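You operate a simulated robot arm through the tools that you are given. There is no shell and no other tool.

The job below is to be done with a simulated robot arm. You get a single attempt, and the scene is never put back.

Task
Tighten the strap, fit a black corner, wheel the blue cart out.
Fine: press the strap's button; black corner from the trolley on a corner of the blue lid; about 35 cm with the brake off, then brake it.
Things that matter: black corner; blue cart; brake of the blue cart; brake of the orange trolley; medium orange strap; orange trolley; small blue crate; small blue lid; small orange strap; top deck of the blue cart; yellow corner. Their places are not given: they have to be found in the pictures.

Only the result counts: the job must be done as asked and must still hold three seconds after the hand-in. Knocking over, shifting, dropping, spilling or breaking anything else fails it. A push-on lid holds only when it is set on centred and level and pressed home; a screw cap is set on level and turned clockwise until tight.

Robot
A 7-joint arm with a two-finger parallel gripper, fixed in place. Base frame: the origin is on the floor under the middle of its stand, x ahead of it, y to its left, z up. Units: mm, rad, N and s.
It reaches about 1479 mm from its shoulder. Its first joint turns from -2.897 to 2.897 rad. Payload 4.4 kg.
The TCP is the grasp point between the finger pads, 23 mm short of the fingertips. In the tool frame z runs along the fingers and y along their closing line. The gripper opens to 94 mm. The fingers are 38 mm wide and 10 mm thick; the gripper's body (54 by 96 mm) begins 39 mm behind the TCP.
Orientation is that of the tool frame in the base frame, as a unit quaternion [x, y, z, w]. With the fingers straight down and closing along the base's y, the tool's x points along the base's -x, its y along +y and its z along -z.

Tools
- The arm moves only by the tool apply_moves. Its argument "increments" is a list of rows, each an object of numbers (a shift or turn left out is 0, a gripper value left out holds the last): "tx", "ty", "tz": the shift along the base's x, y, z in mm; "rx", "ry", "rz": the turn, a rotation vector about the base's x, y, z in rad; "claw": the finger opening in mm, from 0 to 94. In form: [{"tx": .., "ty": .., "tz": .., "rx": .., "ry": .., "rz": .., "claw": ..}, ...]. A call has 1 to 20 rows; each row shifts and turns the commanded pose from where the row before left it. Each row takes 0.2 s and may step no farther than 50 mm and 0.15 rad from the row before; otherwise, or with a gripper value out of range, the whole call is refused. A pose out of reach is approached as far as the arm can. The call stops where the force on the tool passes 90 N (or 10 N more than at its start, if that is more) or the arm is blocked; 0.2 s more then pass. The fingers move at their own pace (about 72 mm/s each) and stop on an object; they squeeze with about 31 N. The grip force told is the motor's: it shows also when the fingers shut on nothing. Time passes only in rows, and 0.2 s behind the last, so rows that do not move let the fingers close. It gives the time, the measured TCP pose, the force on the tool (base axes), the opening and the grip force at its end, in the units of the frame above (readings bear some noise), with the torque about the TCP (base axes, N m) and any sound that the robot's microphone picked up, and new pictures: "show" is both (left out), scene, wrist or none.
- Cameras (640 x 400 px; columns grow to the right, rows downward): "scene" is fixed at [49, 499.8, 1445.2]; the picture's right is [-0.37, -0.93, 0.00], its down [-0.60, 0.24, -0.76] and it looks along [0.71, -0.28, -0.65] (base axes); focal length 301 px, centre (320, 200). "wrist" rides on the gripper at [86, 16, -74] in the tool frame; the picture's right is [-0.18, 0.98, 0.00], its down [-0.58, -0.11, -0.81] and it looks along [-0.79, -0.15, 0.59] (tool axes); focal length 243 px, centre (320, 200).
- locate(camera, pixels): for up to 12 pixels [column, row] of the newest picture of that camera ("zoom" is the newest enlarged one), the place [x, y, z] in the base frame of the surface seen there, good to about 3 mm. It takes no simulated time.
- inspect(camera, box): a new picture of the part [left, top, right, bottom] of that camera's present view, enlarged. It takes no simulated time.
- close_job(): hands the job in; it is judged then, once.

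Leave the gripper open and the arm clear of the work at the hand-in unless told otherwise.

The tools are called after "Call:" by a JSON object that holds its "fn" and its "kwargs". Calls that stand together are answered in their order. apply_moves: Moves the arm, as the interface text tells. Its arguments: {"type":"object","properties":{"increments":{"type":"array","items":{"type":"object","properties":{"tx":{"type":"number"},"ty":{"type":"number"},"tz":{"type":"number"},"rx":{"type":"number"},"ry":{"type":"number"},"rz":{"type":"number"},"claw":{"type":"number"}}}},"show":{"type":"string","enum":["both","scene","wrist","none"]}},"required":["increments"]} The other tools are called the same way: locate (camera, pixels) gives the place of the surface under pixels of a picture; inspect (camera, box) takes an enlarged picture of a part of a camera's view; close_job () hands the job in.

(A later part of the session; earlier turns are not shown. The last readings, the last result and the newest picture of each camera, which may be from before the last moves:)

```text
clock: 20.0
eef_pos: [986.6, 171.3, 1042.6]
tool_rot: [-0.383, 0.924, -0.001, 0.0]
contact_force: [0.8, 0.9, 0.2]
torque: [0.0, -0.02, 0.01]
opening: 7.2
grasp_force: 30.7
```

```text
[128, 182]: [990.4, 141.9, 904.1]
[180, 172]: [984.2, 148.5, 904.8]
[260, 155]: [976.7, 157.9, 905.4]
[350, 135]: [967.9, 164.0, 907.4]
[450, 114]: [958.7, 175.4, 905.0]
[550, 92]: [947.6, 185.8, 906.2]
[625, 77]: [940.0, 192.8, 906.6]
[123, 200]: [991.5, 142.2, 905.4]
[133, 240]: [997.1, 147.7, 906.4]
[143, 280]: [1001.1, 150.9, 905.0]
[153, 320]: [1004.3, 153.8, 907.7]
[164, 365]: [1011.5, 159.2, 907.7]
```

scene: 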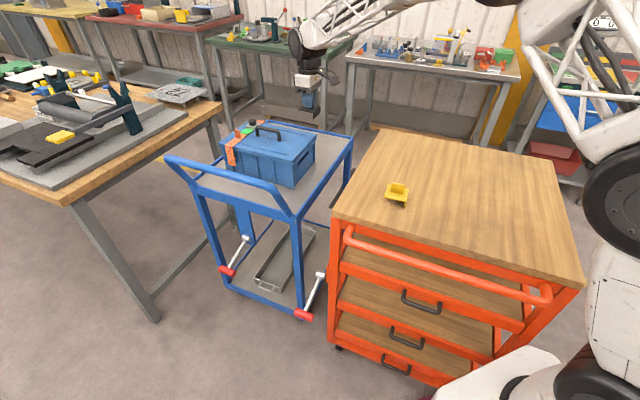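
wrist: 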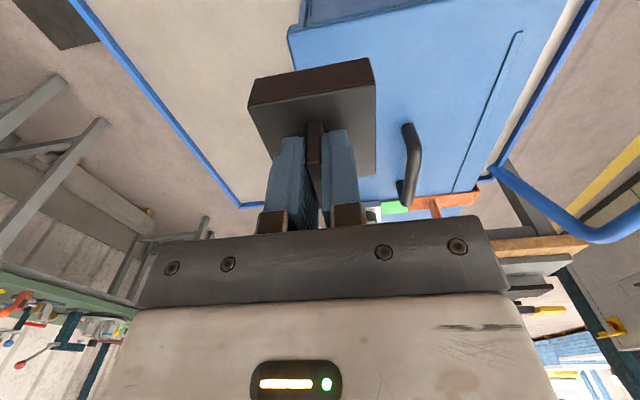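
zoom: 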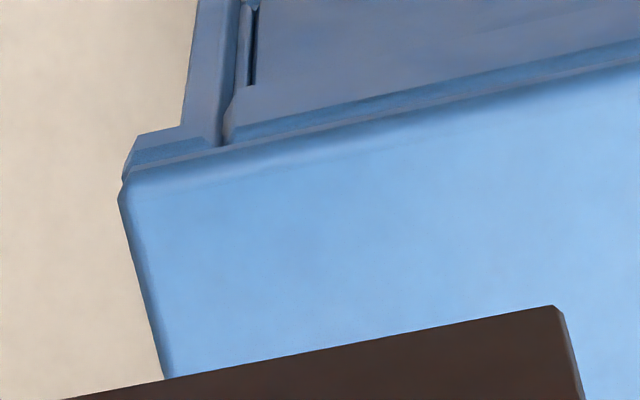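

The wrist camera puts the lid corner at about (992, 141) and the scene camera at about (985, 143). I'll move to a middle position, lower until the walls are about 10 mm above the lid, and compare the piece with the lid directly.

Call:
{"fn": "apply_moves", "kwargs": {"increments": [{"tx": 4, "ty": -1, "tz": -35}, {"tz": -25}, {"tz": -12}, {}], "show": "both"}}

Call:
{"fn": "inspect", "kwargs": {"camera": "wrist", "box": [232, 20, 392, 170]}}

Call:
{"fn": "inspect", "kwargs": {"camera": "scene", "box": [290, 100, 340, 145]}}

```text
clock: 21.0
eef_pos: [989.5, 170.4, 969.7]
tool_rot: [-0.382, 0.924, 0.001, 0.0]
contact_force: [0.5, 0.6, -0.1]
torque: [0.01, 0.0, 0.0]
opening: 6.7
grasp_force: 31.3
```

scene: 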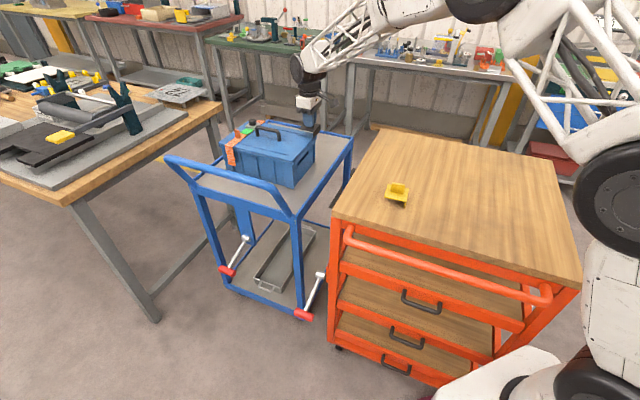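
wrist: 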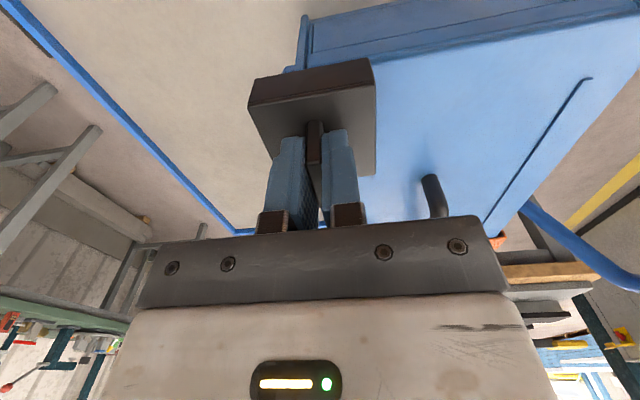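

```text
2.67 times, centred on (312, 95) of wrist
```

zoom: 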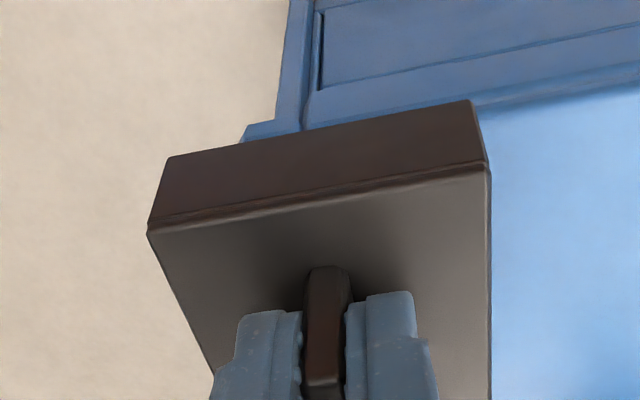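

```text
8.89 times, centred on (315, 122) of scene
```

zoom: 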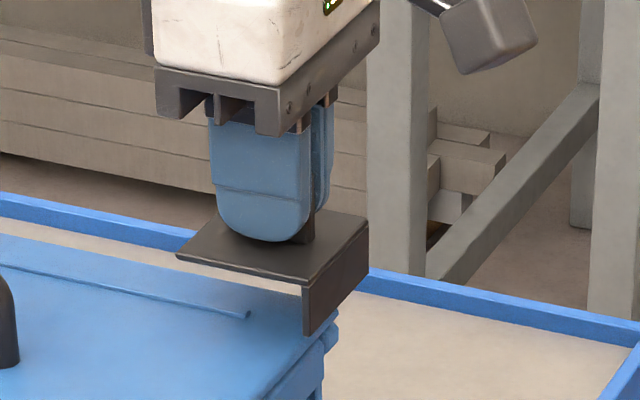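

I'll locate the wall's outer face and the lid edge in this same scene zoom, so both share the same camera bias.

Call:
{"fn": "locate", "kwargs": {"camera": "zoom", "pixels": [[312, 325], [312, 295], [330, 290], [345, 285], [362, 270], [362, 240], [330, 318], [325, 330], [310, 345], [290, 362], [265, 385], [250, 330]]}}

Call:
{"fn": "inspect", "kwargs": {"camera": "scene", "box": [304, 122, 336, 142]}}

```text
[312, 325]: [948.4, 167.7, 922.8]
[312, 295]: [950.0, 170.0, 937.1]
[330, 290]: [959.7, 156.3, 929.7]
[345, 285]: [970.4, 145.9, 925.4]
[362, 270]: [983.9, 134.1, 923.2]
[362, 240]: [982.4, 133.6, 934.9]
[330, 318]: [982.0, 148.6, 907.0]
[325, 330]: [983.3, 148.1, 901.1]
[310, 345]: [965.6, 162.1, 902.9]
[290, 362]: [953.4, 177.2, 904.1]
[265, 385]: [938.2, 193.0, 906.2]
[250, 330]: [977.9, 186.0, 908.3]
```

```text
16.00 times, centred on (320, 132) of scene
```

zoom: 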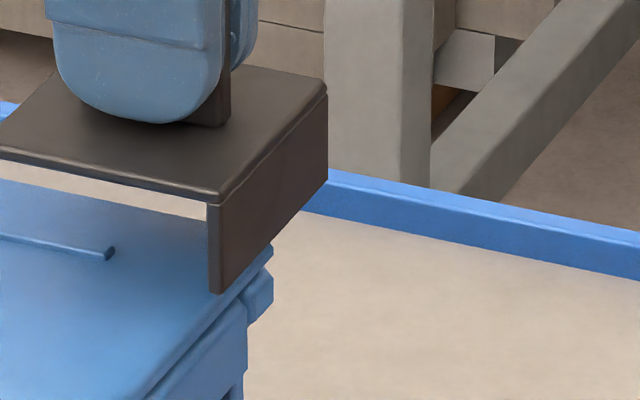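

Both cameras agree relative to the piece: the outer wall faces are about 9 mm (l side) and 5.5 mm (s side) outside the lid edges. I'll shift by (+2.7, +1.3) to even out the gaps, then lower the walls past the lid's top in small steps.

Call:
{"fn": "apply_moves", "kwargs": {"increments": [{"tx": 2.7, "ty": 1.3}, {"tz": -4}, {"tz": -4}, {"tz": -3}, {}], "show": "both"}}

Call:
{"fn": "inspect", "kwargs": {"camera": "scene", "box": [304, 122, 336, 142]}}

Call:
{"fn": "inspect", "kwargs": {"camera": "wrist", "box": [232, 20, 392, 170]}}

```text
clock: 22.2
eef_pos: [990.4, 170.7, 959.8]
tool_rot: [-0.383, 0.924, -0.001, -0.001]
contact_force: [0.2, -0.6, -0.6]
torque: [0.02, -0.03, -0.03]
opening: 7.0
grasp_force: 30.8
```

scene: 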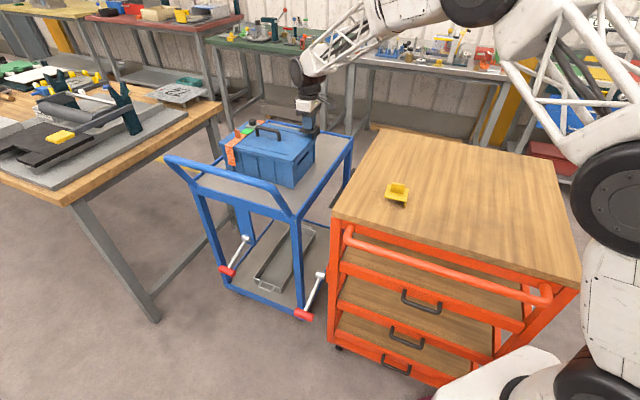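
wrist: 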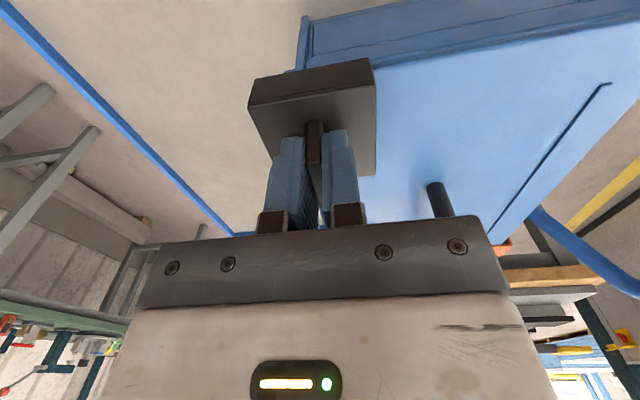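

```text
16.00 times, centred on (320, 132) of scene
```

zoom: 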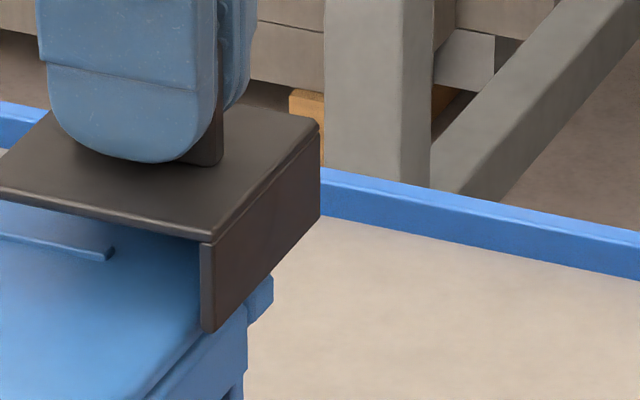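

```text
2.67 times, centred on (312, 95) of wrist
```

zoom: 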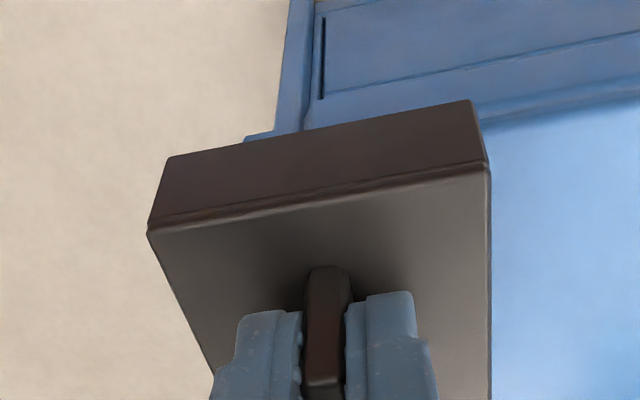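

The force is still near zero with the wall bottoms at about lid-top level. I'll locate the leg's bottom and the lid next to it to check that the walls really are outside the edge.

Call:
{"fn": "inspect", "kwargs": {"camera": "scene", "box": [308, 130, 324, 140]}}

```text
16.00 times, centred on (316, 135) of scene
```

zoom: 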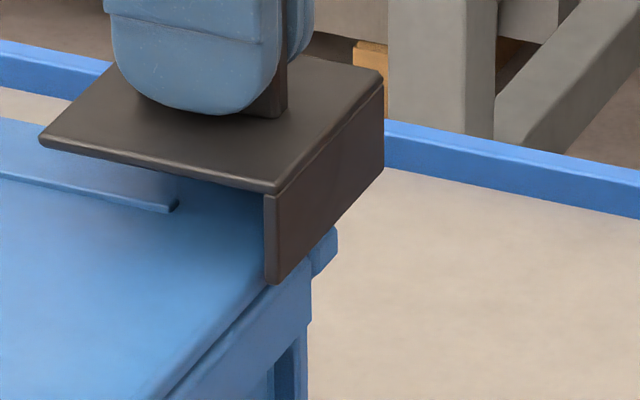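

Call:
{"fn": "locate", "kwargs": {"camera": "zoom", "pixels": [[270, 275], [274, 270], [275, 230], [300, 250], [340, 210], [376, 170], [255, 270], [256, 290], [240, 310], [220, 330], [200, 350], [325, 250]]}}

```text
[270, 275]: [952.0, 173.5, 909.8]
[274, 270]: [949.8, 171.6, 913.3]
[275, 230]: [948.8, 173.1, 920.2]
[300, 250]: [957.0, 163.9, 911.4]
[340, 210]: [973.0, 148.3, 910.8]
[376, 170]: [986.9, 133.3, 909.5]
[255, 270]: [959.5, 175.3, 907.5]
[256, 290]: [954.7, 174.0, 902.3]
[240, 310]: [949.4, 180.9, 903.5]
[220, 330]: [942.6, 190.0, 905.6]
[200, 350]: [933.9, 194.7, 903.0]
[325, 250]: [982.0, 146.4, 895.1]
```

The wall's outer face is about 6–7 mm outside the lid edge on both sides, leaving roughly 2–3 mm of gap. I'll keep lowering in 3 mm steps while watching the force.

Call:
{"fn": "apply_moves", "kwargs": {"increments": [{"tz": -3}, {"tz": -3}, {}], "show": "none"}}

Call:
{"fn": "apply_moves", "kwargs": {"increments": [{"tz": -3}, {"tz": -2}, {}], "show": "both"}}

Call:
{"fn": "inspect", "kwargs": {"camera": "scene", "box": [304, 122, 336, 142]}}

Call:
{"fn": "inspect", "kwargs": {"camera": "wrist", "box": [232, 20, 392, 170]}}

```text
clock: 23.0
eef_pos: [991.1, 171.0, 953.2]
tool_rot: [-0.383, 0.924, 0.0, 0.0]
contact_force: [0.0, 0.4, -0.1]
torque: [-0.02, 0.02, -0.01]
opening: 7.3
grasp_force: 31.2
```

```text
clock: 23.8
eef_pos: [991.4, 170.6, 948.6]
tool_rot: [-0.384, 0.923, 0.0, 0.0]
contact_force: [0.0, 0.3, 0.0]
torque: [-0.03, 0.02, 0.0]
opening: 7.2
grasp_force: 31.6
```

scene: 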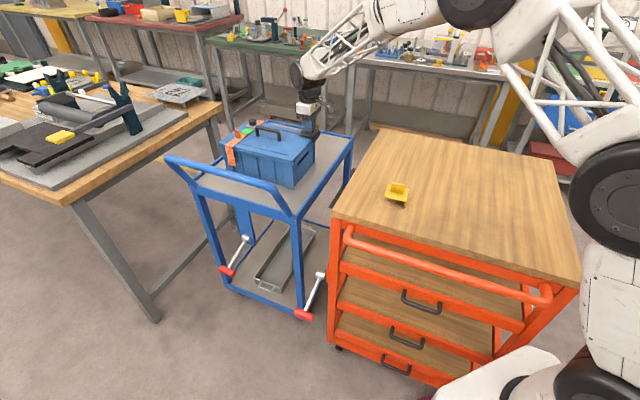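
wrist: 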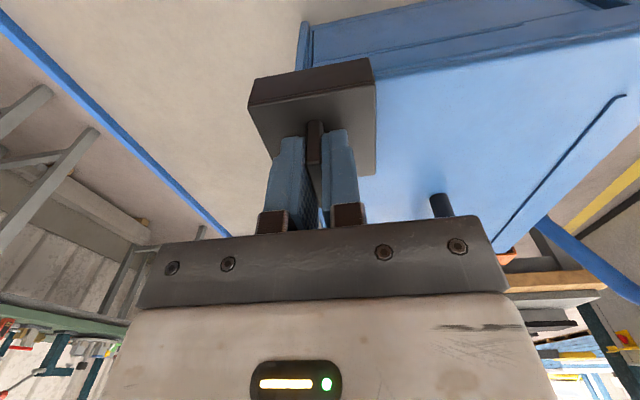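

```text
16.00 times, centred on (320, 132) of scene
```

zoom: 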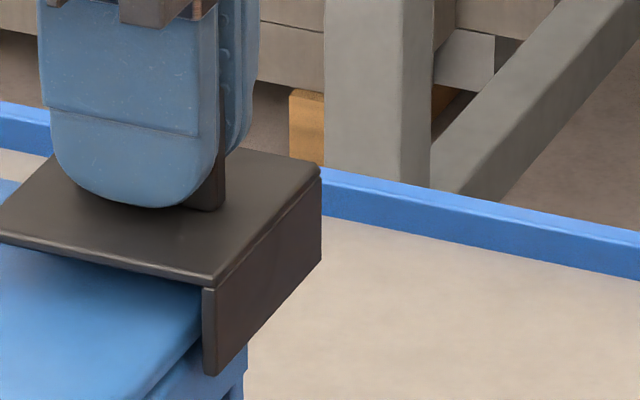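

```text
2.67 times, centred on (312, 95) of wrist
```

zoom: 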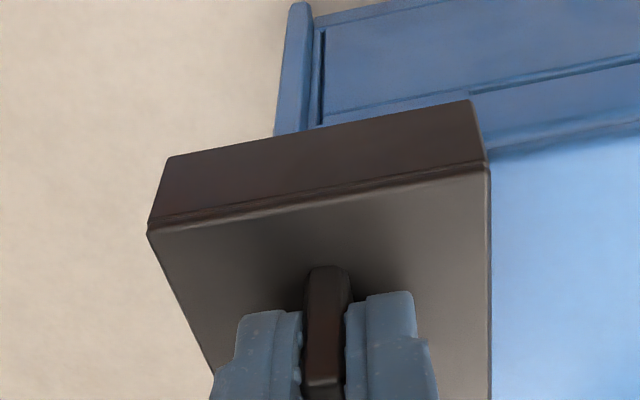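

The walls now hang beside the lid with no contact force. I'll slide the piece inward along +l in 1 mm steps to find the wall contact gently.

Call:
{"fn": "apply_moves", "kwargs": {"increments": [{"tx": 0.7, "ty": 0.7}, {"tx": 0.7, "ty": 0.7}, {}], "show": "none"}}

Call:
{"fn": "apply_moves", "kwargs": {"increments": [{"tx": 0.7, "ty": 0.7}, {}], "show": "none"}}

```text
clock: 24.6
eef_pos: [993.9, 173.1, 949.4]
tool_rot: [-0.383, 0.924, -0.001, 0.0]
contact_force: [0.0, 0.5, 0.7]
torque: [0.03, 0.02, -0.01]
opening: 6.9
grasp_force: 31.5
```

```text
clock: 25.2
eef_pos: [993.0, 172.7, 948.2]
tool_rot: [-0.383, 0.924, 0.0, 0.0]
contact_force: [0.7, -0.3, -1.1]
torque: [-0.02, 0.01, 0.0]
opening: 7.2
grasp_force: 30.5
```

There's no contact after 3 mm. I'll go on 1 mm at a time.

Call:
{"fn": "apply_moves", "kwargs": {"increments": [{"tx": 0.7, "ty": 0.7}, {}], "show": "none"}}

Call:
{"fn": "apply_moves", "kwargs": {"increments": [{"tx": 0.35, "ty": 0.35}, {}], "show": "scene"}}

Call:
{"fn": "inspect", "kwargs": {"camera": "scene", "box": [304, 122, 336, 142]}}

```text
clock: 25.8
eef_pos: [995.2, 173.6, 949.0]
tool_rot: [-0.383, 0.924, 0.0, 0.001]
contact_force: [-4.5, -5.5, 0.5]
torque: [-0.28, 0.17, 0.12]
opening: 7.0
grasp_force: 30.9
```

```text
clock: 26.4
eef_pos: [994.1, 174.3, 948.5]
tool_rot: [-0.383, 0.924, 0.0, 0.0]
contact_force: [-2.2, -5.1, -0.3]
torque: [-0.26, 0.12, 0.18]
opening: 7.0
grasp_force: 31.0
```

scene: 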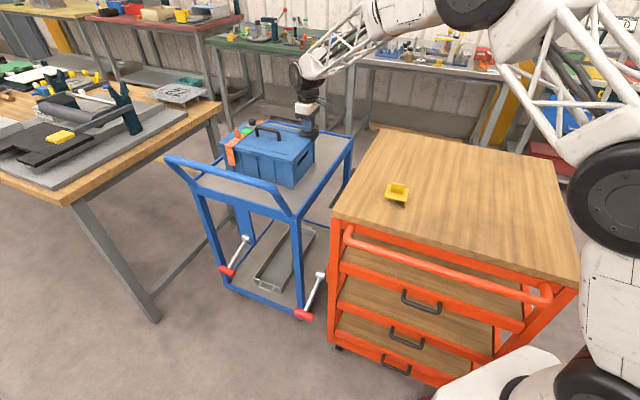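

```text
16.00 times, centred on (320, 132) of scene
```

zoom: 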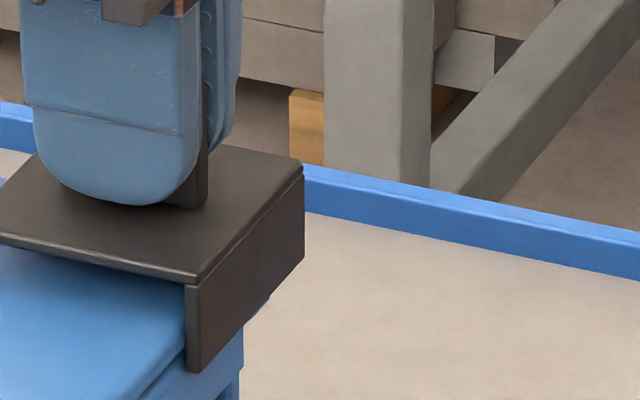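

Contact at about 7 N along -l, so the wall is touching the lid's end edge. I'll back off about 1 mm and slide along -s to find the other wall.

Call:
{"fn": "apply_moves", "kwargs": {"increments": [{"tx": -0.75, "ty": -0.75}, {"tx": -0.7, "ty": 0.7}, {}], "show": "none"}}

Call:
{"fn": "apply_moves", "kwargs": {"increments": [{"tx": -0.7, "ty": 0.7}, {}], "show": "none"}}

```text
clock: 27.2
eef_pos: [992.6, 174.7, 948.1]
tool_rot: [-0.383, 0.924, 0.001, 0.0]
contact_force: [-1.0, -0.5, -1.0]
torque: [-0.02, 0.02, -0.03]
opening: 6.9
grasp_force: 31.2
```

```text
clock: 27.8
eef_pos: [992.9, 174.2, 948.4]
tool_rot: [-0.383, 0.924, 0.0, 0.0]
contact_force: [0.1, 0.0, -0.8]
torque: [-0.05, -0.01, 0.0]
opening: 7.0
grasp_force: 30.9
```

Free again. I'll keep sliding along -s in 0.7–1 mm steps.

Call:
{"fn": "apply_moves", "kwargs": {"increments": [{"tx": -0.7, "ty": 0.7}, {}], "show": "none"}}

Call:
{"fn": "apply_moves", "kwargs": {"increments": [{"tx": -0.5, "ty": 0.5}, {}], "show": "none"}}

```text
clock: 28.4
eef_pos: [992.2, 174.5, 948.4]
tool_rot: [-0.383, 0.924, 0.0, 0.0]
contact_force: [0.2, 0.0, -0.7]
torque: [0.03, 0.01, 0.02]
opening: 7.0
grasp_force: 30.9
```

```text
clock: 29.0
eef_pos: [990.4, 175.8, 948.0]
tool_rot: [-0.383, 0.924, 0.0, 0.0]
contact_force: [0.5, 0.2, -0.8]
torque: [0.03, 0.02, 0.03]
opening: 7.2
grasp_force: 31.3
```

Call:
{"fn": "apply_moves", "kwargs": {"increments": [{"tx": -0.5, "ty": 0.5}, {}], "show": "none"}}

Call:
{"fn": "apply_moves", "kwargs": {"increments": [{"tx": -0.5, "ty": 0.5}, {}], "show": "both"}}

Call:
{"fn": "inspect", "kwargs": {"camera": "scene", "box": [304, 122, 336, 142]}}

Call:
{"fn": "inspect", "kwargs": {"camera": "wrist", "box": [232, 20, 392, 170]}}

```text
clock: 29.6
eef_pos: [990.1, 176.9, 947.8]
tool_rot: [-0.383, 0.924, 0.0, 0.0]
contact_force: [0.8, 0.4, 0.2]
torque: [-0.01, -0.05, -0.01]
opening: 7.0
grasp_force: 30.6
```

```text
clock: 30.2
eef_pos: [990.3, 176.7, 948.4]
tool_rot: [-0.383, 0.924, 0.0, 0.0]
contact_force: [0.3, 0.6, -0.7]
torque: [0.02, 0.02, -0.03]
opening: 6.6
grasp_force: 31.1
```

scene: 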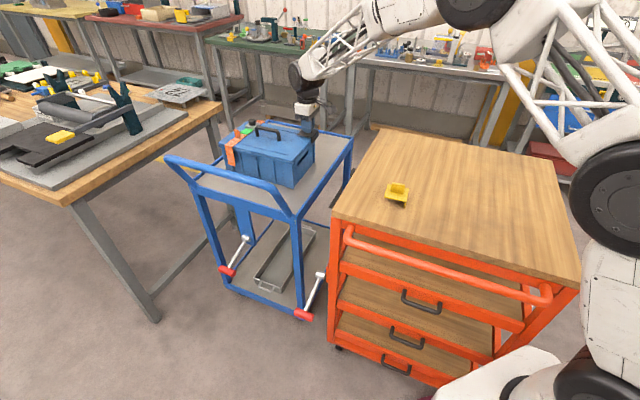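
wrist: 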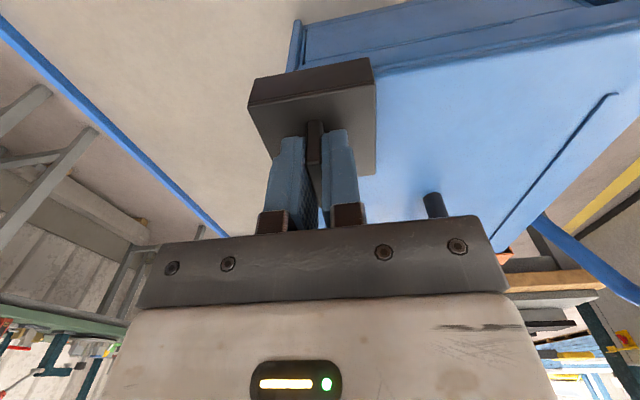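

```text
16.00 times, centred on (320, 132) of scene
```

zoom: 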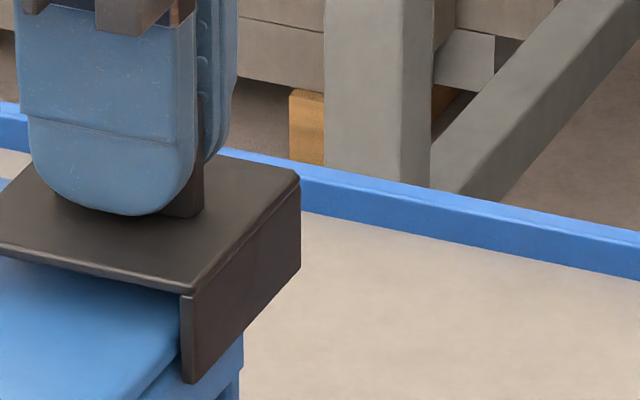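

```text
2.67 times, centred on (312, 95) of wrist
```

zoom: 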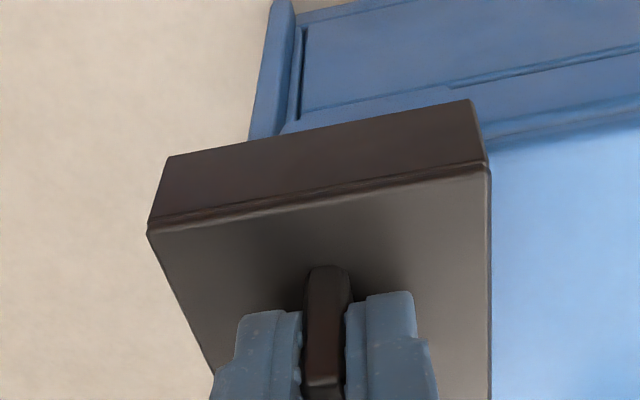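

Still free on this side. I'll continue along -s.

Call:
{"fn": "apply_moves", "kwargs": {"increments": [{"tx": -0.5, "ty": 0.5}, {}], "show": "none"}}

Call:
{"fn": "apply_moves", "kwargs": {"increments": [{"tx": -0.5, "ty": 0.5}, {}], "show": "none"}}

Call:
{"fn": "apply_moves", "kwargs": {"increments": [{"tx": -0.5, "ty": 0.5}, {}], "show": "none"}}

```text
clock: 30.8
eef_pos: [989.1, 178.4, 949.1]
tool_rot: [-0.383, 0.924, 0.0, 0.0]
contact_force: [0.3, -0.9, 0.0]
torque: [-0.05, -0.03, 0.03]
opening: 7.0
grasp_force: 31.4
```

```text
clock: 31.4
eef_pos: [989.0, 177.7, 948.9]
tool_rot: [-0.383, 0.924, 0.001, 0.0]
contact_force: [0.8, -3.2, -0.5]
torque: [-0.12, -0.06, 0.09]
opening: 7.2
grasp_force: 31.1
```

```text
clock: 32.0
eef_pos: [990.1, 177.7, 947.8]
tool_rot: [-0.382, 0.924, 0.001, 0.0]
contact_force: [2.2, -3.5, -0.2]
torque: [-0.22, -0.1, 0.0]
opening: 7.1
grasp_force: 30.9
```

The second wall touches too (about 4 N along +s). I'll back off 0.7 mm and lower the plate onto the lid.

Call:
{"fn": "apply_moves", "kwargs": {"increments": [{"tx": 0.5, "ty": -0.5}, {"tz": -3}, {"tz": -3}, {}], "show": "none"}}

Call:
{"fn": "apply_moves", "kwargs": {"increments": [{"tz": -1}, {"tz": -1}, {}], "show": "scene"}}

Call:
{"fn": "inspect", "kwargs": {"camera": "scene", "box": [304, 122, 336, 142]}}

```text
clock: 33.0
eef_pos: [988.6, 177.4, 943.1]
tool_rot: [-0.383, 0.924, 0.0, 0.0]
contact_force: [0.1, 0.3, 0.1]
torque: [0.03, 0.0, -0.01]
opening: 7.0
grasp_force: 30.9
```

```text
clock: 33.8
eef_pos: [989.4, 176.4, 940.4]
tool_rot: [-0.383, 0.924, 0.0, 0.0]
contact_force: [1.1, -0.8, -0.2]
torque: [-0.02, -0.02, -0.01]
opening: 7.1
grasp_force: 31.2
```

scene: 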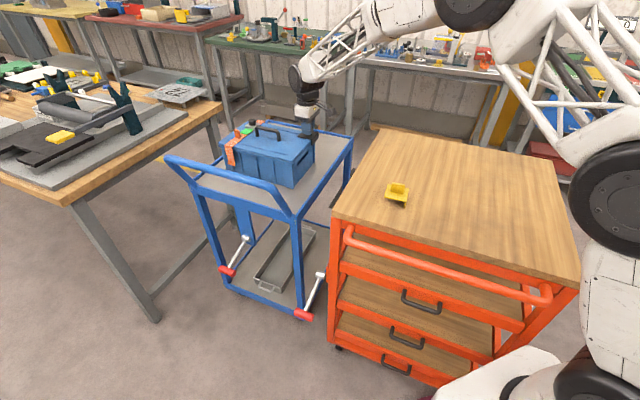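

```text
16.00 times, centred on (320, 132) of scene
```

zoom: 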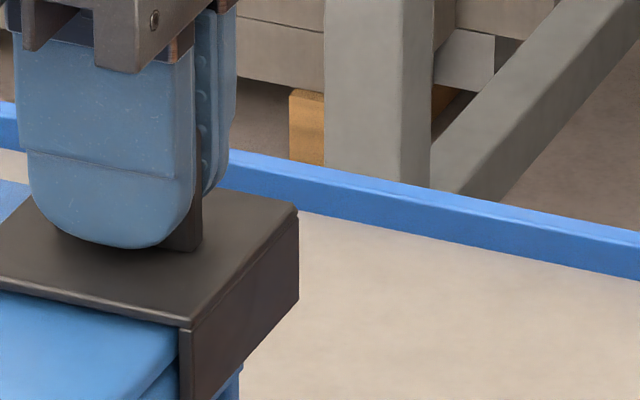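

The plate is still slightly above the lid and there's no vertical force yet. I'll lower in 1 mm steps.

Call:
{"fn": "apply_moves", "kwargs": {"increments": [{"tz": -1}, {}], "show": "none"}}

Call:
{"fn": "apply_moves", "kwargs": {"increments": [{"tz": -1}, {}], "show": "none"}}

Call:
{"fn": "apply_moves", "kwargs": {"increments": [{"tz": -1}, {}], "show": "none"}}

```text
clock: 34.4
eef_pos: [989.4, 178.3, 939.6]
tool_rot: [-0.383, 0.924, 0.0, 0.0]
contact_force: [-0.2, -0.3, -0.7]
torque: [0.0, -0.02, 0.03]
opening: 7.2
grasp_force: 31.6
```

```text
clock: 35.0
eef_pos: [990.7, 176.9, 938.0]
tool_rot: [-0.383, 0.924, 0.0, 0.0]
contact_force: [-1.2, -0.6, 0.5]
torque: [0.01, 0.0, 0.0]
opening: 6.8
grasp_force: 31.7
```

```text
clock: 35.6
eef_pos: [990.2, 177.5, 937.7]
tool_rot: [-0.384, 0.923, 0.001, 0.001]
contact_force: [-0.4, -0.5, 10.8]
torque: [0.02, 0.01, 0.01]
opening: 7.1
grasp_force: 30.7
```

The plate is seated: 10.8 N upward with no torque, so it's level. I'll open the fingers a little at a time and look.

Call:
{"fn": "apply_moves", "kwargs": {"increments": [{"tz": 0.4}, {"claw": 10}, {"claw": 16}, {"claw": 24}, {}], "show": "both"}}

Call:
{"fn": "inspect", "kwargs": {"camera": "scene", "box": [290, 115, 338, 145]}}

Call:
{"fn": "inspect", "kwargs": {"camera": "wrist", "box": [232, 20, 392, 170]}}

```text
clock: 36.8
eef_pos: [990.1, 177.0, 937.5]
tool_rot: [-0.383, 0.924, 0.0, -0.001]
contact_force: [0.2, -0.6, -0.5]
torque: [-0.01, 0.01, 0.03]
opening: 24.2
grasp_force: 0.0
```

scene: 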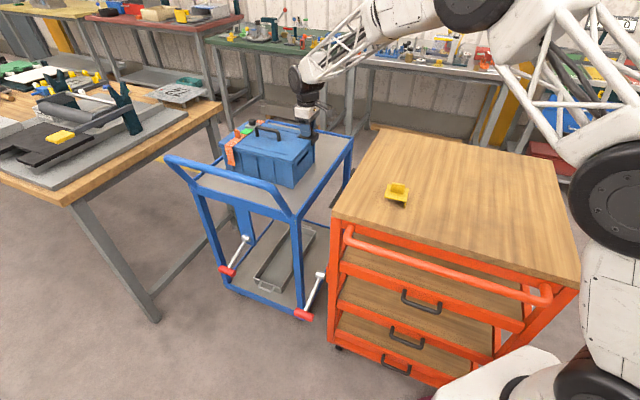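
wrist: 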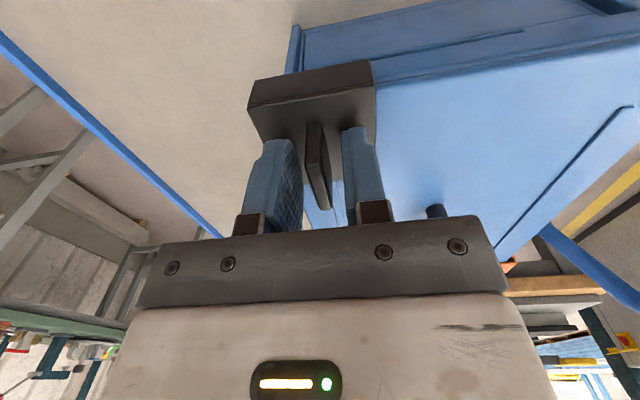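

```text
13.33 times, centred on (314, 130) of scene
```

zoom: 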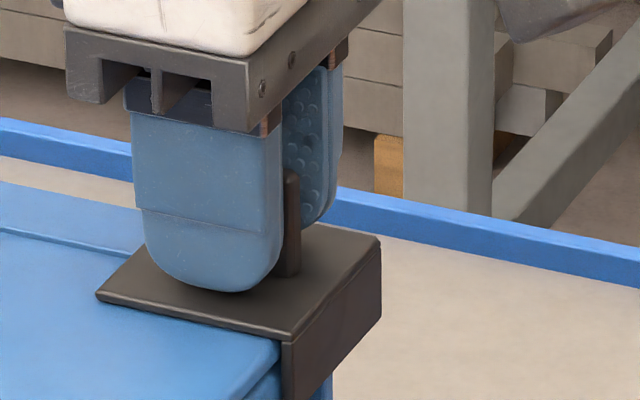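

```text
2.67 times, centred on (312, 95) of wrist
```

zoom: 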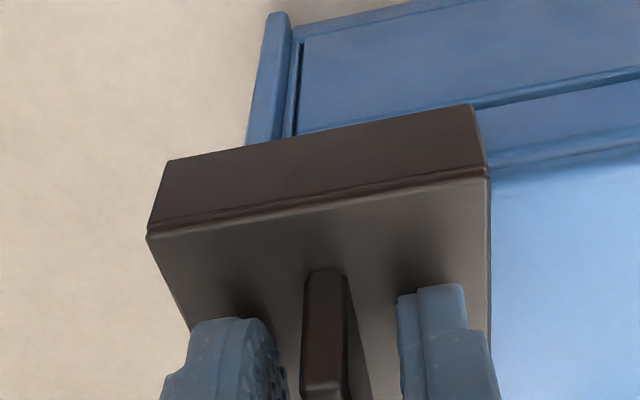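

The piece sits flush on the lid corner and the fingers are free. I'll raise straight up, clear of the tab.

Call:
{"fn": "apply_moves", "kwargs": {"increments": [{"tz": 15}, {"tz": 30}, {"tz": 45}, {"tz": 45}, {"tz": 45}], "show": "both"}}

Call:
{"fn": "inspect", "kwargs": {"camera": "scene", "box": [286, 110, 342, 150]}}

Call:
{"fn": "inspect", "kwargs": {"camera": "wrist", "box": [240, 0, 400, 150]}}

```text
clock: 38.0
eef_pos: [991.9, 177.1, 1116.5]
tool_rot: [-0.383, 0.924, 0.0, -0.001]
contact_force: [-0.1, -0.1, -1.2]
torque: [0.0, 0.02, 0.03]
opening: 23.8
grasp_force: 0.1
```

scene: 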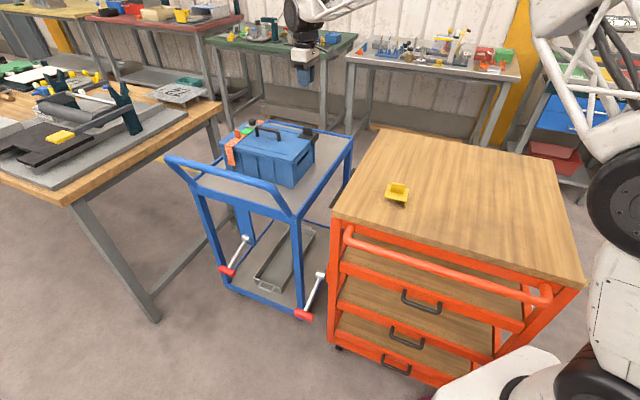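
wrist: 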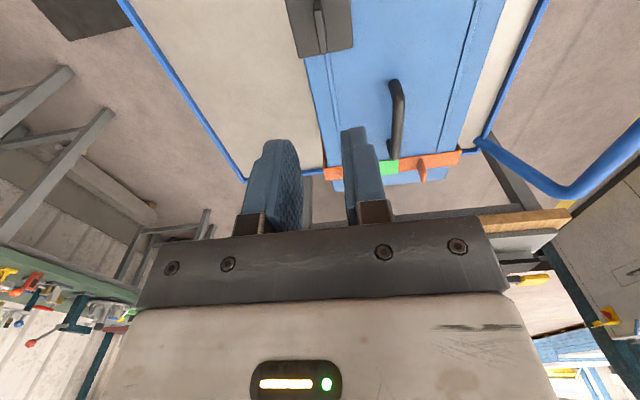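

```text
10.00 times, centred on (314, 130) of scene
```

zoom: 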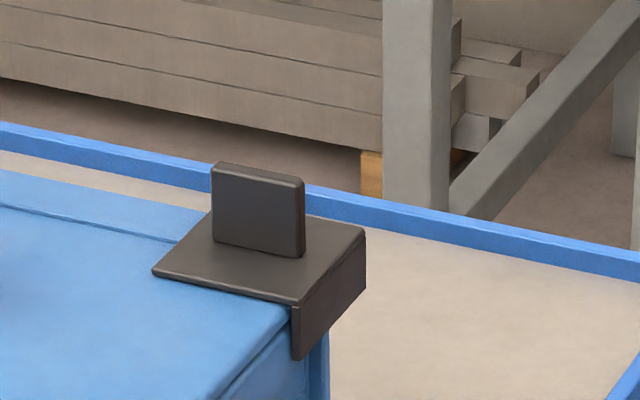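

```text
2.67 times, centred on (320, 75) of wrist
```

zoom: 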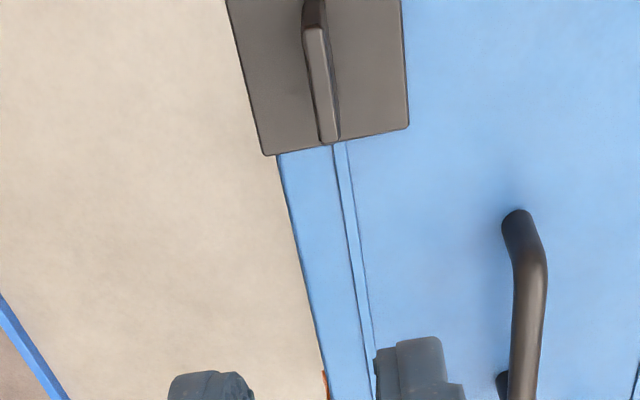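

The black corner sits on the lid's right corner. I'll check that its plate is level and take measurements of the blue cart: handle, frame and brake lever.

Call:
{"fn": "locate", "kwargs": {"camera": "zoom", "pixels": [[245, 20], [390, 20], [400, 120], [275, 145], [270, 80], [370, 100]]}}

Call:
{"fn": "inspect", "kwargs": {"camera": "scene", "box": [150, 140, 310, 240]}}

Call:
{"fn": "locate", "kwargs": {"camera": "zoom", "pixels": [[70, 70], [160, 90], [270, 115], [370, 145], [480, 185], [530, 225], [560, 280], [70, 100], [110, 160], [180, 175], [300, 215], [440, 260]]}}

```text
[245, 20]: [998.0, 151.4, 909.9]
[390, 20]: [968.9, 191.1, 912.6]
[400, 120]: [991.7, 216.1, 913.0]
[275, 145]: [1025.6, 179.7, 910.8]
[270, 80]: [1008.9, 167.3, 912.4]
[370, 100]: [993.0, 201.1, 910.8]
```

```text
4.00 times, centred on (230, 190) of scene
```

zoom: 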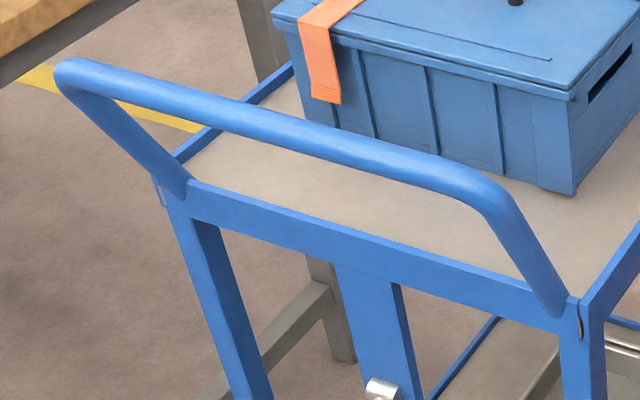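

```text
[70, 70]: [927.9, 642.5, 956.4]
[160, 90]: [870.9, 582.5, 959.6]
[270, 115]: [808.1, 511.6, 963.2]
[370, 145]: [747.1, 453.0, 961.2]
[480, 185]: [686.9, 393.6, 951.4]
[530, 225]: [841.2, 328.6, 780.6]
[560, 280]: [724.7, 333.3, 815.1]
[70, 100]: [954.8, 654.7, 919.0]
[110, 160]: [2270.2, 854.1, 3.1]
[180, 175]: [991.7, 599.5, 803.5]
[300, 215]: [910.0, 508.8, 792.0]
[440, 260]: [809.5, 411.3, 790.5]
```

The plate is level (z≈911±1.5), so the corner is seated. The cart's handle is at z≈960, running at 45°, so "out" means toward its handle side, along (-0.707, +0.707). Next I'll study both brake levers.

Call:
{"fn": "inspect", "kwargs": {"camera": "scene", "box": [205, 225, 269, 285]}}

Call:
{"fn": "locate", "kwargs": {"camera": "zoom", "pixels": [[300, 100], [320, 95], [290, 130], [260, 180], [230, 230], [180, 290], [220, 300], [240, 310], [200, 300], [350, 130], [300, 60], [340, 50]]}}

Call:
{"fn": "inspect", "kwargs": {"camera": "scene", "box": [285, 265, 349, 325]}}

Call:
{"fn": "locate", "kwargs": {"camera": "zoom", "pixels": [[300, 100], [320, 95], [350, 60], [290, 130], [260, 180], [230, 230], [180, 290], [220, 330], [240, 310], [200, 320], [350, 130], [400, 100]]}}

```text
6.67 times, centred on (237, 255) of scene
```

zoom: 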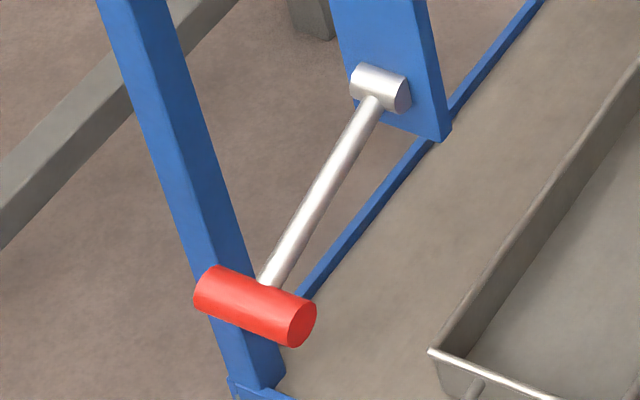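

```text
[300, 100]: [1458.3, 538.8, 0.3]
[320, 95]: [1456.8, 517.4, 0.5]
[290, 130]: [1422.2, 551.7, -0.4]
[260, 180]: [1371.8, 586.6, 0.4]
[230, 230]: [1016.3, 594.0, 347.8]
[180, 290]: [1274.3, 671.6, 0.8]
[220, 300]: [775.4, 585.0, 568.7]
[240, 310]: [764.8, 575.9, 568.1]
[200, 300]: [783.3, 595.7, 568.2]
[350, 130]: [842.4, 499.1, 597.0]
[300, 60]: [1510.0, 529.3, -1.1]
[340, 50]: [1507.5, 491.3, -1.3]
```

```text
6.67 times, centred on (317, 295) of scene
```

zoom: 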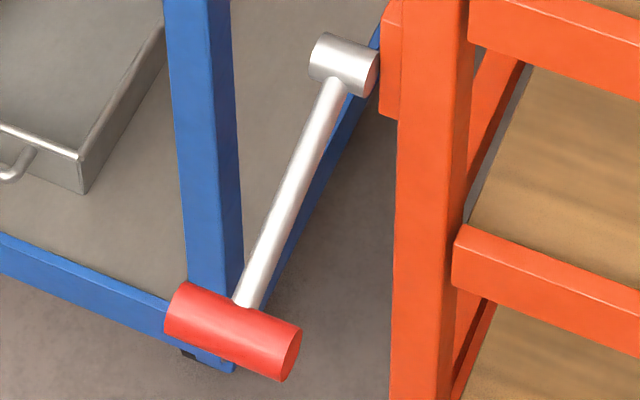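

```text
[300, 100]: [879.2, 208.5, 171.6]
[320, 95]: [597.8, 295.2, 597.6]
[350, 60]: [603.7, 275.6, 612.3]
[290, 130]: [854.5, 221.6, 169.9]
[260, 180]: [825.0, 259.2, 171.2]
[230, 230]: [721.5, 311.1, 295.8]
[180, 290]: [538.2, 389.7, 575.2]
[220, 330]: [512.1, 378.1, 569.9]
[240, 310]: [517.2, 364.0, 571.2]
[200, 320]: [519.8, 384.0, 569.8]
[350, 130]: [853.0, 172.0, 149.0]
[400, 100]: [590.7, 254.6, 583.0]
```

The blue cart's brake lever pivots near (853,488,607), and its red handle is at about (774,585,569), roughly 17° below horizontal. The trolley's lever has the same pose, so down probably means braked. Next I'll locate the left table, the handlebar and the red handle ends, so I know the free space.

Call:
{"fn": "locate", "kwargs": {"camera": "scene", "pixels": [[75, 200], [160, 135], [215, 105], [160, 315], [100, 250], [45, 170], [130, 110], [60, 145], [70, 203], [175, 115], [220, 260], [300, 290]]}}

Call:
{"fn": "inspect", "kwargs": {"camera": "scene", "box": [205, 225, 269, 285]}}

Call:
{"fn": "locate", "kwargs": {"camera": "zoom", "pixels": [[370, 85], [395, 90], [380, 75], [345, 155], [310, 215], [275, 275], [210, 290], [230, 300], [260, 310], [280, 320], [300, 325], [250, 290]]}}

```text
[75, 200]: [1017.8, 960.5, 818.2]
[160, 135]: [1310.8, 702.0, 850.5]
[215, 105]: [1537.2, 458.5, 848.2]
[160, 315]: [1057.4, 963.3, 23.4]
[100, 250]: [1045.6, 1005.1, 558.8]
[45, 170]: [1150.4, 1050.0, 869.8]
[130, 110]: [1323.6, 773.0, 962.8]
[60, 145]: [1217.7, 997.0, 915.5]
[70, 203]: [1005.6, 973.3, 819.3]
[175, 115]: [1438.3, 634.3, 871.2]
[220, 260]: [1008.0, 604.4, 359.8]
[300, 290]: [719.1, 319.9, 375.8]
```

```text
6.67 times, centred on (237, 255) of scene
```

zoom: 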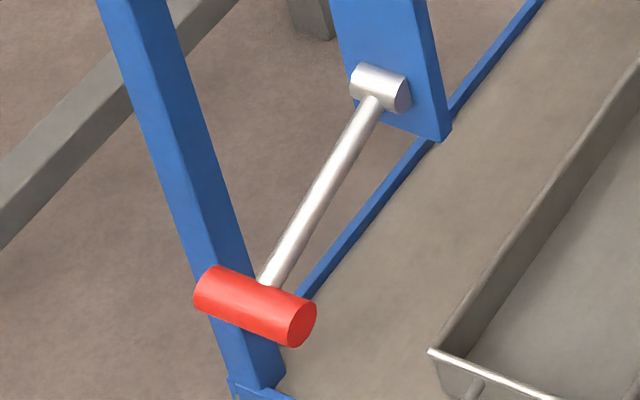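

```text
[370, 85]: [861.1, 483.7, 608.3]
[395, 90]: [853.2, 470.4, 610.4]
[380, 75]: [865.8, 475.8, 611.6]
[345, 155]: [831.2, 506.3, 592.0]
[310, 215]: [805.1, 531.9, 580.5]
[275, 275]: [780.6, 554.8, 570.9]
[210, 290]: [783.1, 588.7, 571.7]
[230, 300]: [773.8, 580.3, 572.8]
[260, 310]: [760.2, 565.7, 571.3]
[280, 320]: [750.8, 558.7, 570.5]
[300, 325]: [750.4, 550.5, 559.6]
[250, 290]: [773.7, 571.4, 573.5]
```

The table edge is about 270 mm from the cart's left side, so pulling out along (-0.707,+0.707) is clear. I'll fly the hand over to the free area in front of the cart's handle, near (671,671), at a safe height.

Call:
{"fn": "apply_moves", "kwargs": {"increments": [{"tx": -26.6, "ty": 41.1}, {"tx": -26.6, "ty": 41.1}, {"tx": -26.6, "ty": 41.1}, {"tx": -26.6, "ty": 41.1}, {"tx": -26.6, "ty": 41.1}, {"tx": -26.6, "ty": 41.1}, {"tx": -26.6, "ty": 41.1}, {"tx": -26.6, "ty": 41.1}, {"tx": -26.6, "ty": 41.1}, {"tx": -26.6, "ty": 41.1}, {"tx": -26.6, "ty": 41.1}, {"tx": -26.6, "ty": 41.1}, {}], "show": "both"}}

```text
clock: 40.8
eef_pos: [668.6, 671.9, 1117.5]
tool_rot: [-0.383, 0.924, 0.0, -0.001]
contact_force: [0.1, 0.6, -0.1]
torque: [0.0, -0.04, -0.03]
opening: 23.9
grasp_force: 0.1
```

scene: 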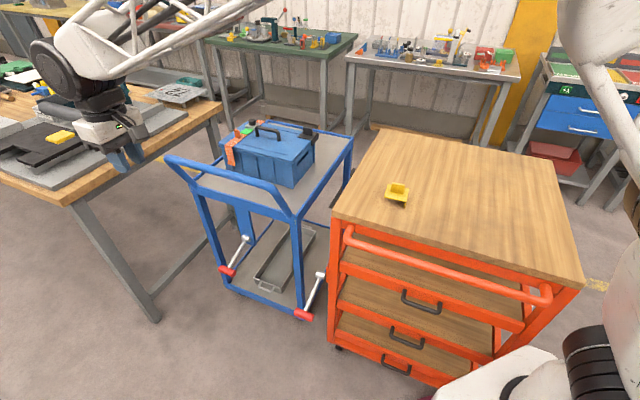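
wrist: 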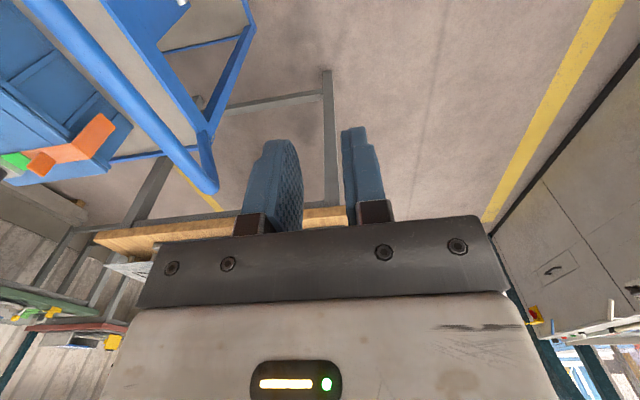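

The hand is above the free floor in front of the cart handle. I'll tilt the tool 60° about the 45° axis so the fingers point toward the cart and slightly down, opening to 60 mm.

Call:
{"fn": "apply_moves", "kwargs": {"increments": [{"rx": -0.0926, "ry": -0.0926, "claw": 60}, {"rx": -0.0926, "ry": -0.0926}, {"rx": -0.0926, "ry": -0.0926}, {"rx": -0.0926, "ry": -0.0926}, {"rx": -0.0926, "ry": -0.0926}, {"rx": -0.0926, "ry": -0.0926}, {"rx": -0.0926, "ry": -0.0926}, {"rx": -0.0926, "ry": -0.0926}, {}], "show": "both"}}

```text
clock: 42.8
eef_pos: [670.8, 670.1, 1118.2]
tool_rot: [-0.33, 0.8, -0.463, 0.192]
contact_force: [1.2, -1.0, 0.4]
torque: [-0.01, -0.04, 0.01]
opening: 60.0
grasp_force: 0.0
```

scene: 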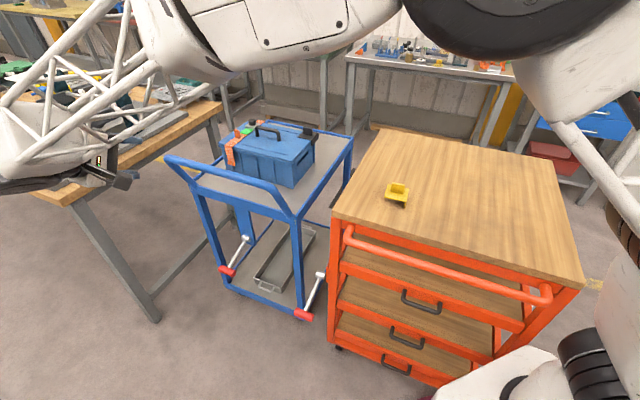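
wrist: 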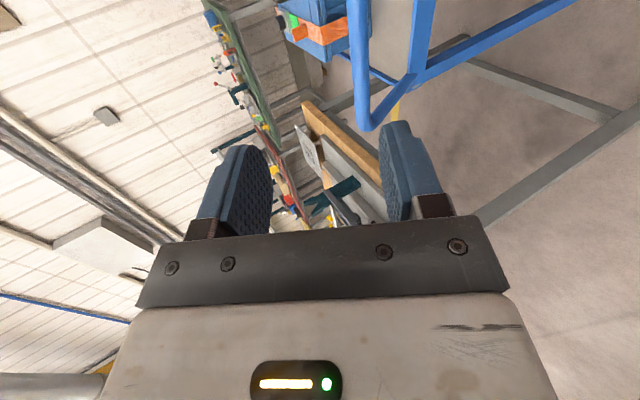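

The tool is tilted as planned. I'll descend in this free area to z≈700 and look at the lever.

Call:
{"fn": "apply_moves", "kwargs": {"increments": [{"tz": -46}, {"tz": -46}, {"tz": -46}, {"tz": -46}, {"tz": -46}, {"tz": -46}, {"tz": -46}, {"tz": -46}, {"tz": -46}, {}], "show": "both"}}

```text
clock: 45.0
eef_pos: [669.1, 671.5, 703.4]
tool_rot: [-0.331, 0.8, -0.463, 0.192]
contact_force: [-0.1, 0.2, -0.3]
torque: [-0.03, 0.01, 0.01]
opening: 60.1
grasp_force: 0.2
```

scene: 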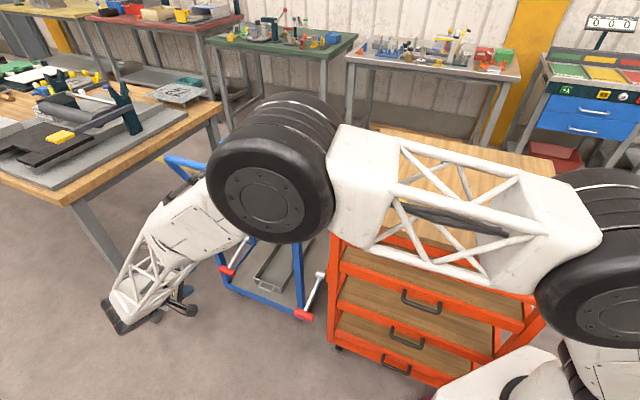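
wrist: 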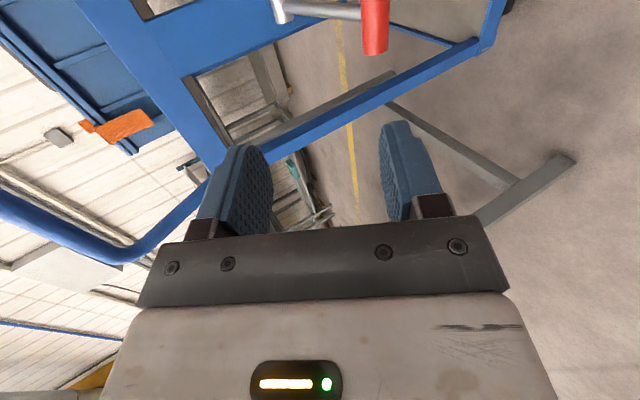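

The lever's red handle is visible at wrist (375,25). The elbow hangs over the scene, so I'll check how high it sits and measure the handle in the wrist picture.

Call:
{"fn": "locate", "kwargs": {"camera": "scene", "pixels": [[265, 195], [270, 235], [220, 180], [340, 240], [450, 265], [200, 220], [165, 270], [230, 265]]}}

Call:
{"fn": "locate", "kwargs": {"camera": "wrist", "pixels": [[375, 15], [365, 40], [385, 40], [375, 50], [330, 10], [282, 10], [375, 30]]}}

```text
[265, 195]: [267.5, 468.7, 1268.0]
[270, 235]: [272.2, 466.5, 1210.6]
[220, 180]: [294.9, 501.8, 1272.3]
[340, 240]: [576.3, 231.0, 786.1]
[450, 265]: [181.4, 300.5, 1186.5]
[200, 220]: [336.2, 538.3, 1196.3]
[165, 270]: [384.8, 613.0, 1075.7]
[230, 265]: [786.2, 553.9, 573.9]
```

```text
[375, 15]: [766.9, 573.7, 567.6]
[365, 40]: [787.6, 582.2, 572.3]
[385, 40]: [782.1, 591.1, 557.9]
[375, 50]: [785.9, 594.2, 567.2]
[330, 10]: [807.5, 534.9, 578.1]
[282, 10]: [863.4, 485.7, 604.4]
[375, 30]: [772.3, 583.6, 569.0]
```

The elbow is high (z≈1240) and clear. Both cameras put the handle's axis at s≈144, z≈561 (in base terms about (773,570)). I'll tilt 20° more so the fingers are nearly horizontal, open to 60, and drop to handle height while still 145 mm away from it.

Call:
{"fn": "apply_moves", "kwargs": {"increments": [{"rx": -0.0823, "ry": -0.0823}, {"rx": -0.0823, "ry": -0.0823}, {"rx": -0.0823, "ry": -0.0823}, {"tz": -42.2}, {"tz": -42.2}, {"tz": -42.2}, {}], "show": "both"}}

```text
clock: 46.6
eef_pos: [671.1, 671.4, 576.3]
tool_rot: [-0.293, 0.707, -0.594, 0.246]
contact_force: [1.0, -0.2, 0.5]
torque: [-0.03, 0.01, 0.03]
opening: 59.9
grasp_force: 0.0
```

scene: 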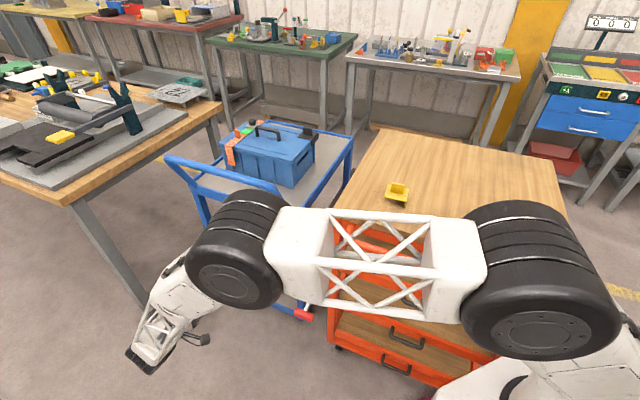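
wrist: 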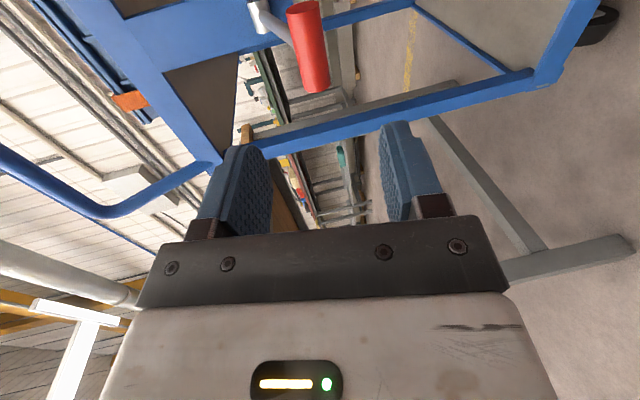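

The red handle shows between the two fingers in the wrist picture, at (307,45). I'll measure it again from here.

Call:
{"fn": "inspect", "kwargs": {"camera": "wrist", "box": [240, 0, 368, 100]}}

Call:
{"fn": "locate", "kwargs": {"camera": "wrist", "pixels": [[307, 20], [309, 40], [311, 60], [314, 80], [294, 40], [325, 40], [318, 90], [303, 5], [270, 20], [258, 5]]}}

```text
4.00 times, centred on (304, 50) of wrist
```

zoom: 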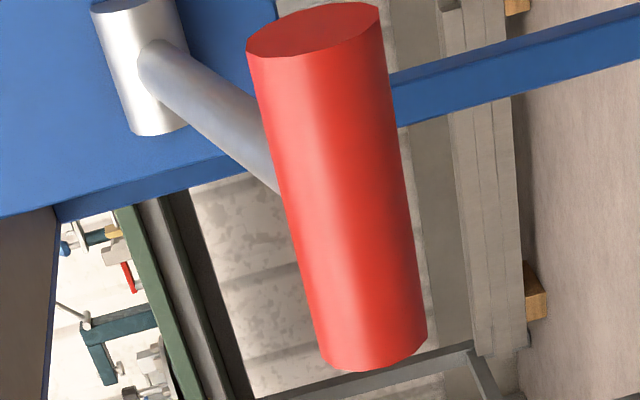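

```text
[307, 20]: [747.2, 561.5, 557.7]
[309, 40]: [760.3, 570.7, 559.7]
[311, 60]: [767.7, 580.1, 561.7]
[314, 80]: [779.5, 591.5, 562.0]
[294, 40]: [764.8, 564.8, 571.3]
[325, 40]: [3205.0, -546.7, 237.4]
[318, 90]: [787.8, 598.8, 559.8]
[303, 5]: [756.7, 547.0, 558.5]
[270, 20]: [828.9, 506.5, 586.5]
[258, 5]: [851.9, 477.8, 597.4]
```

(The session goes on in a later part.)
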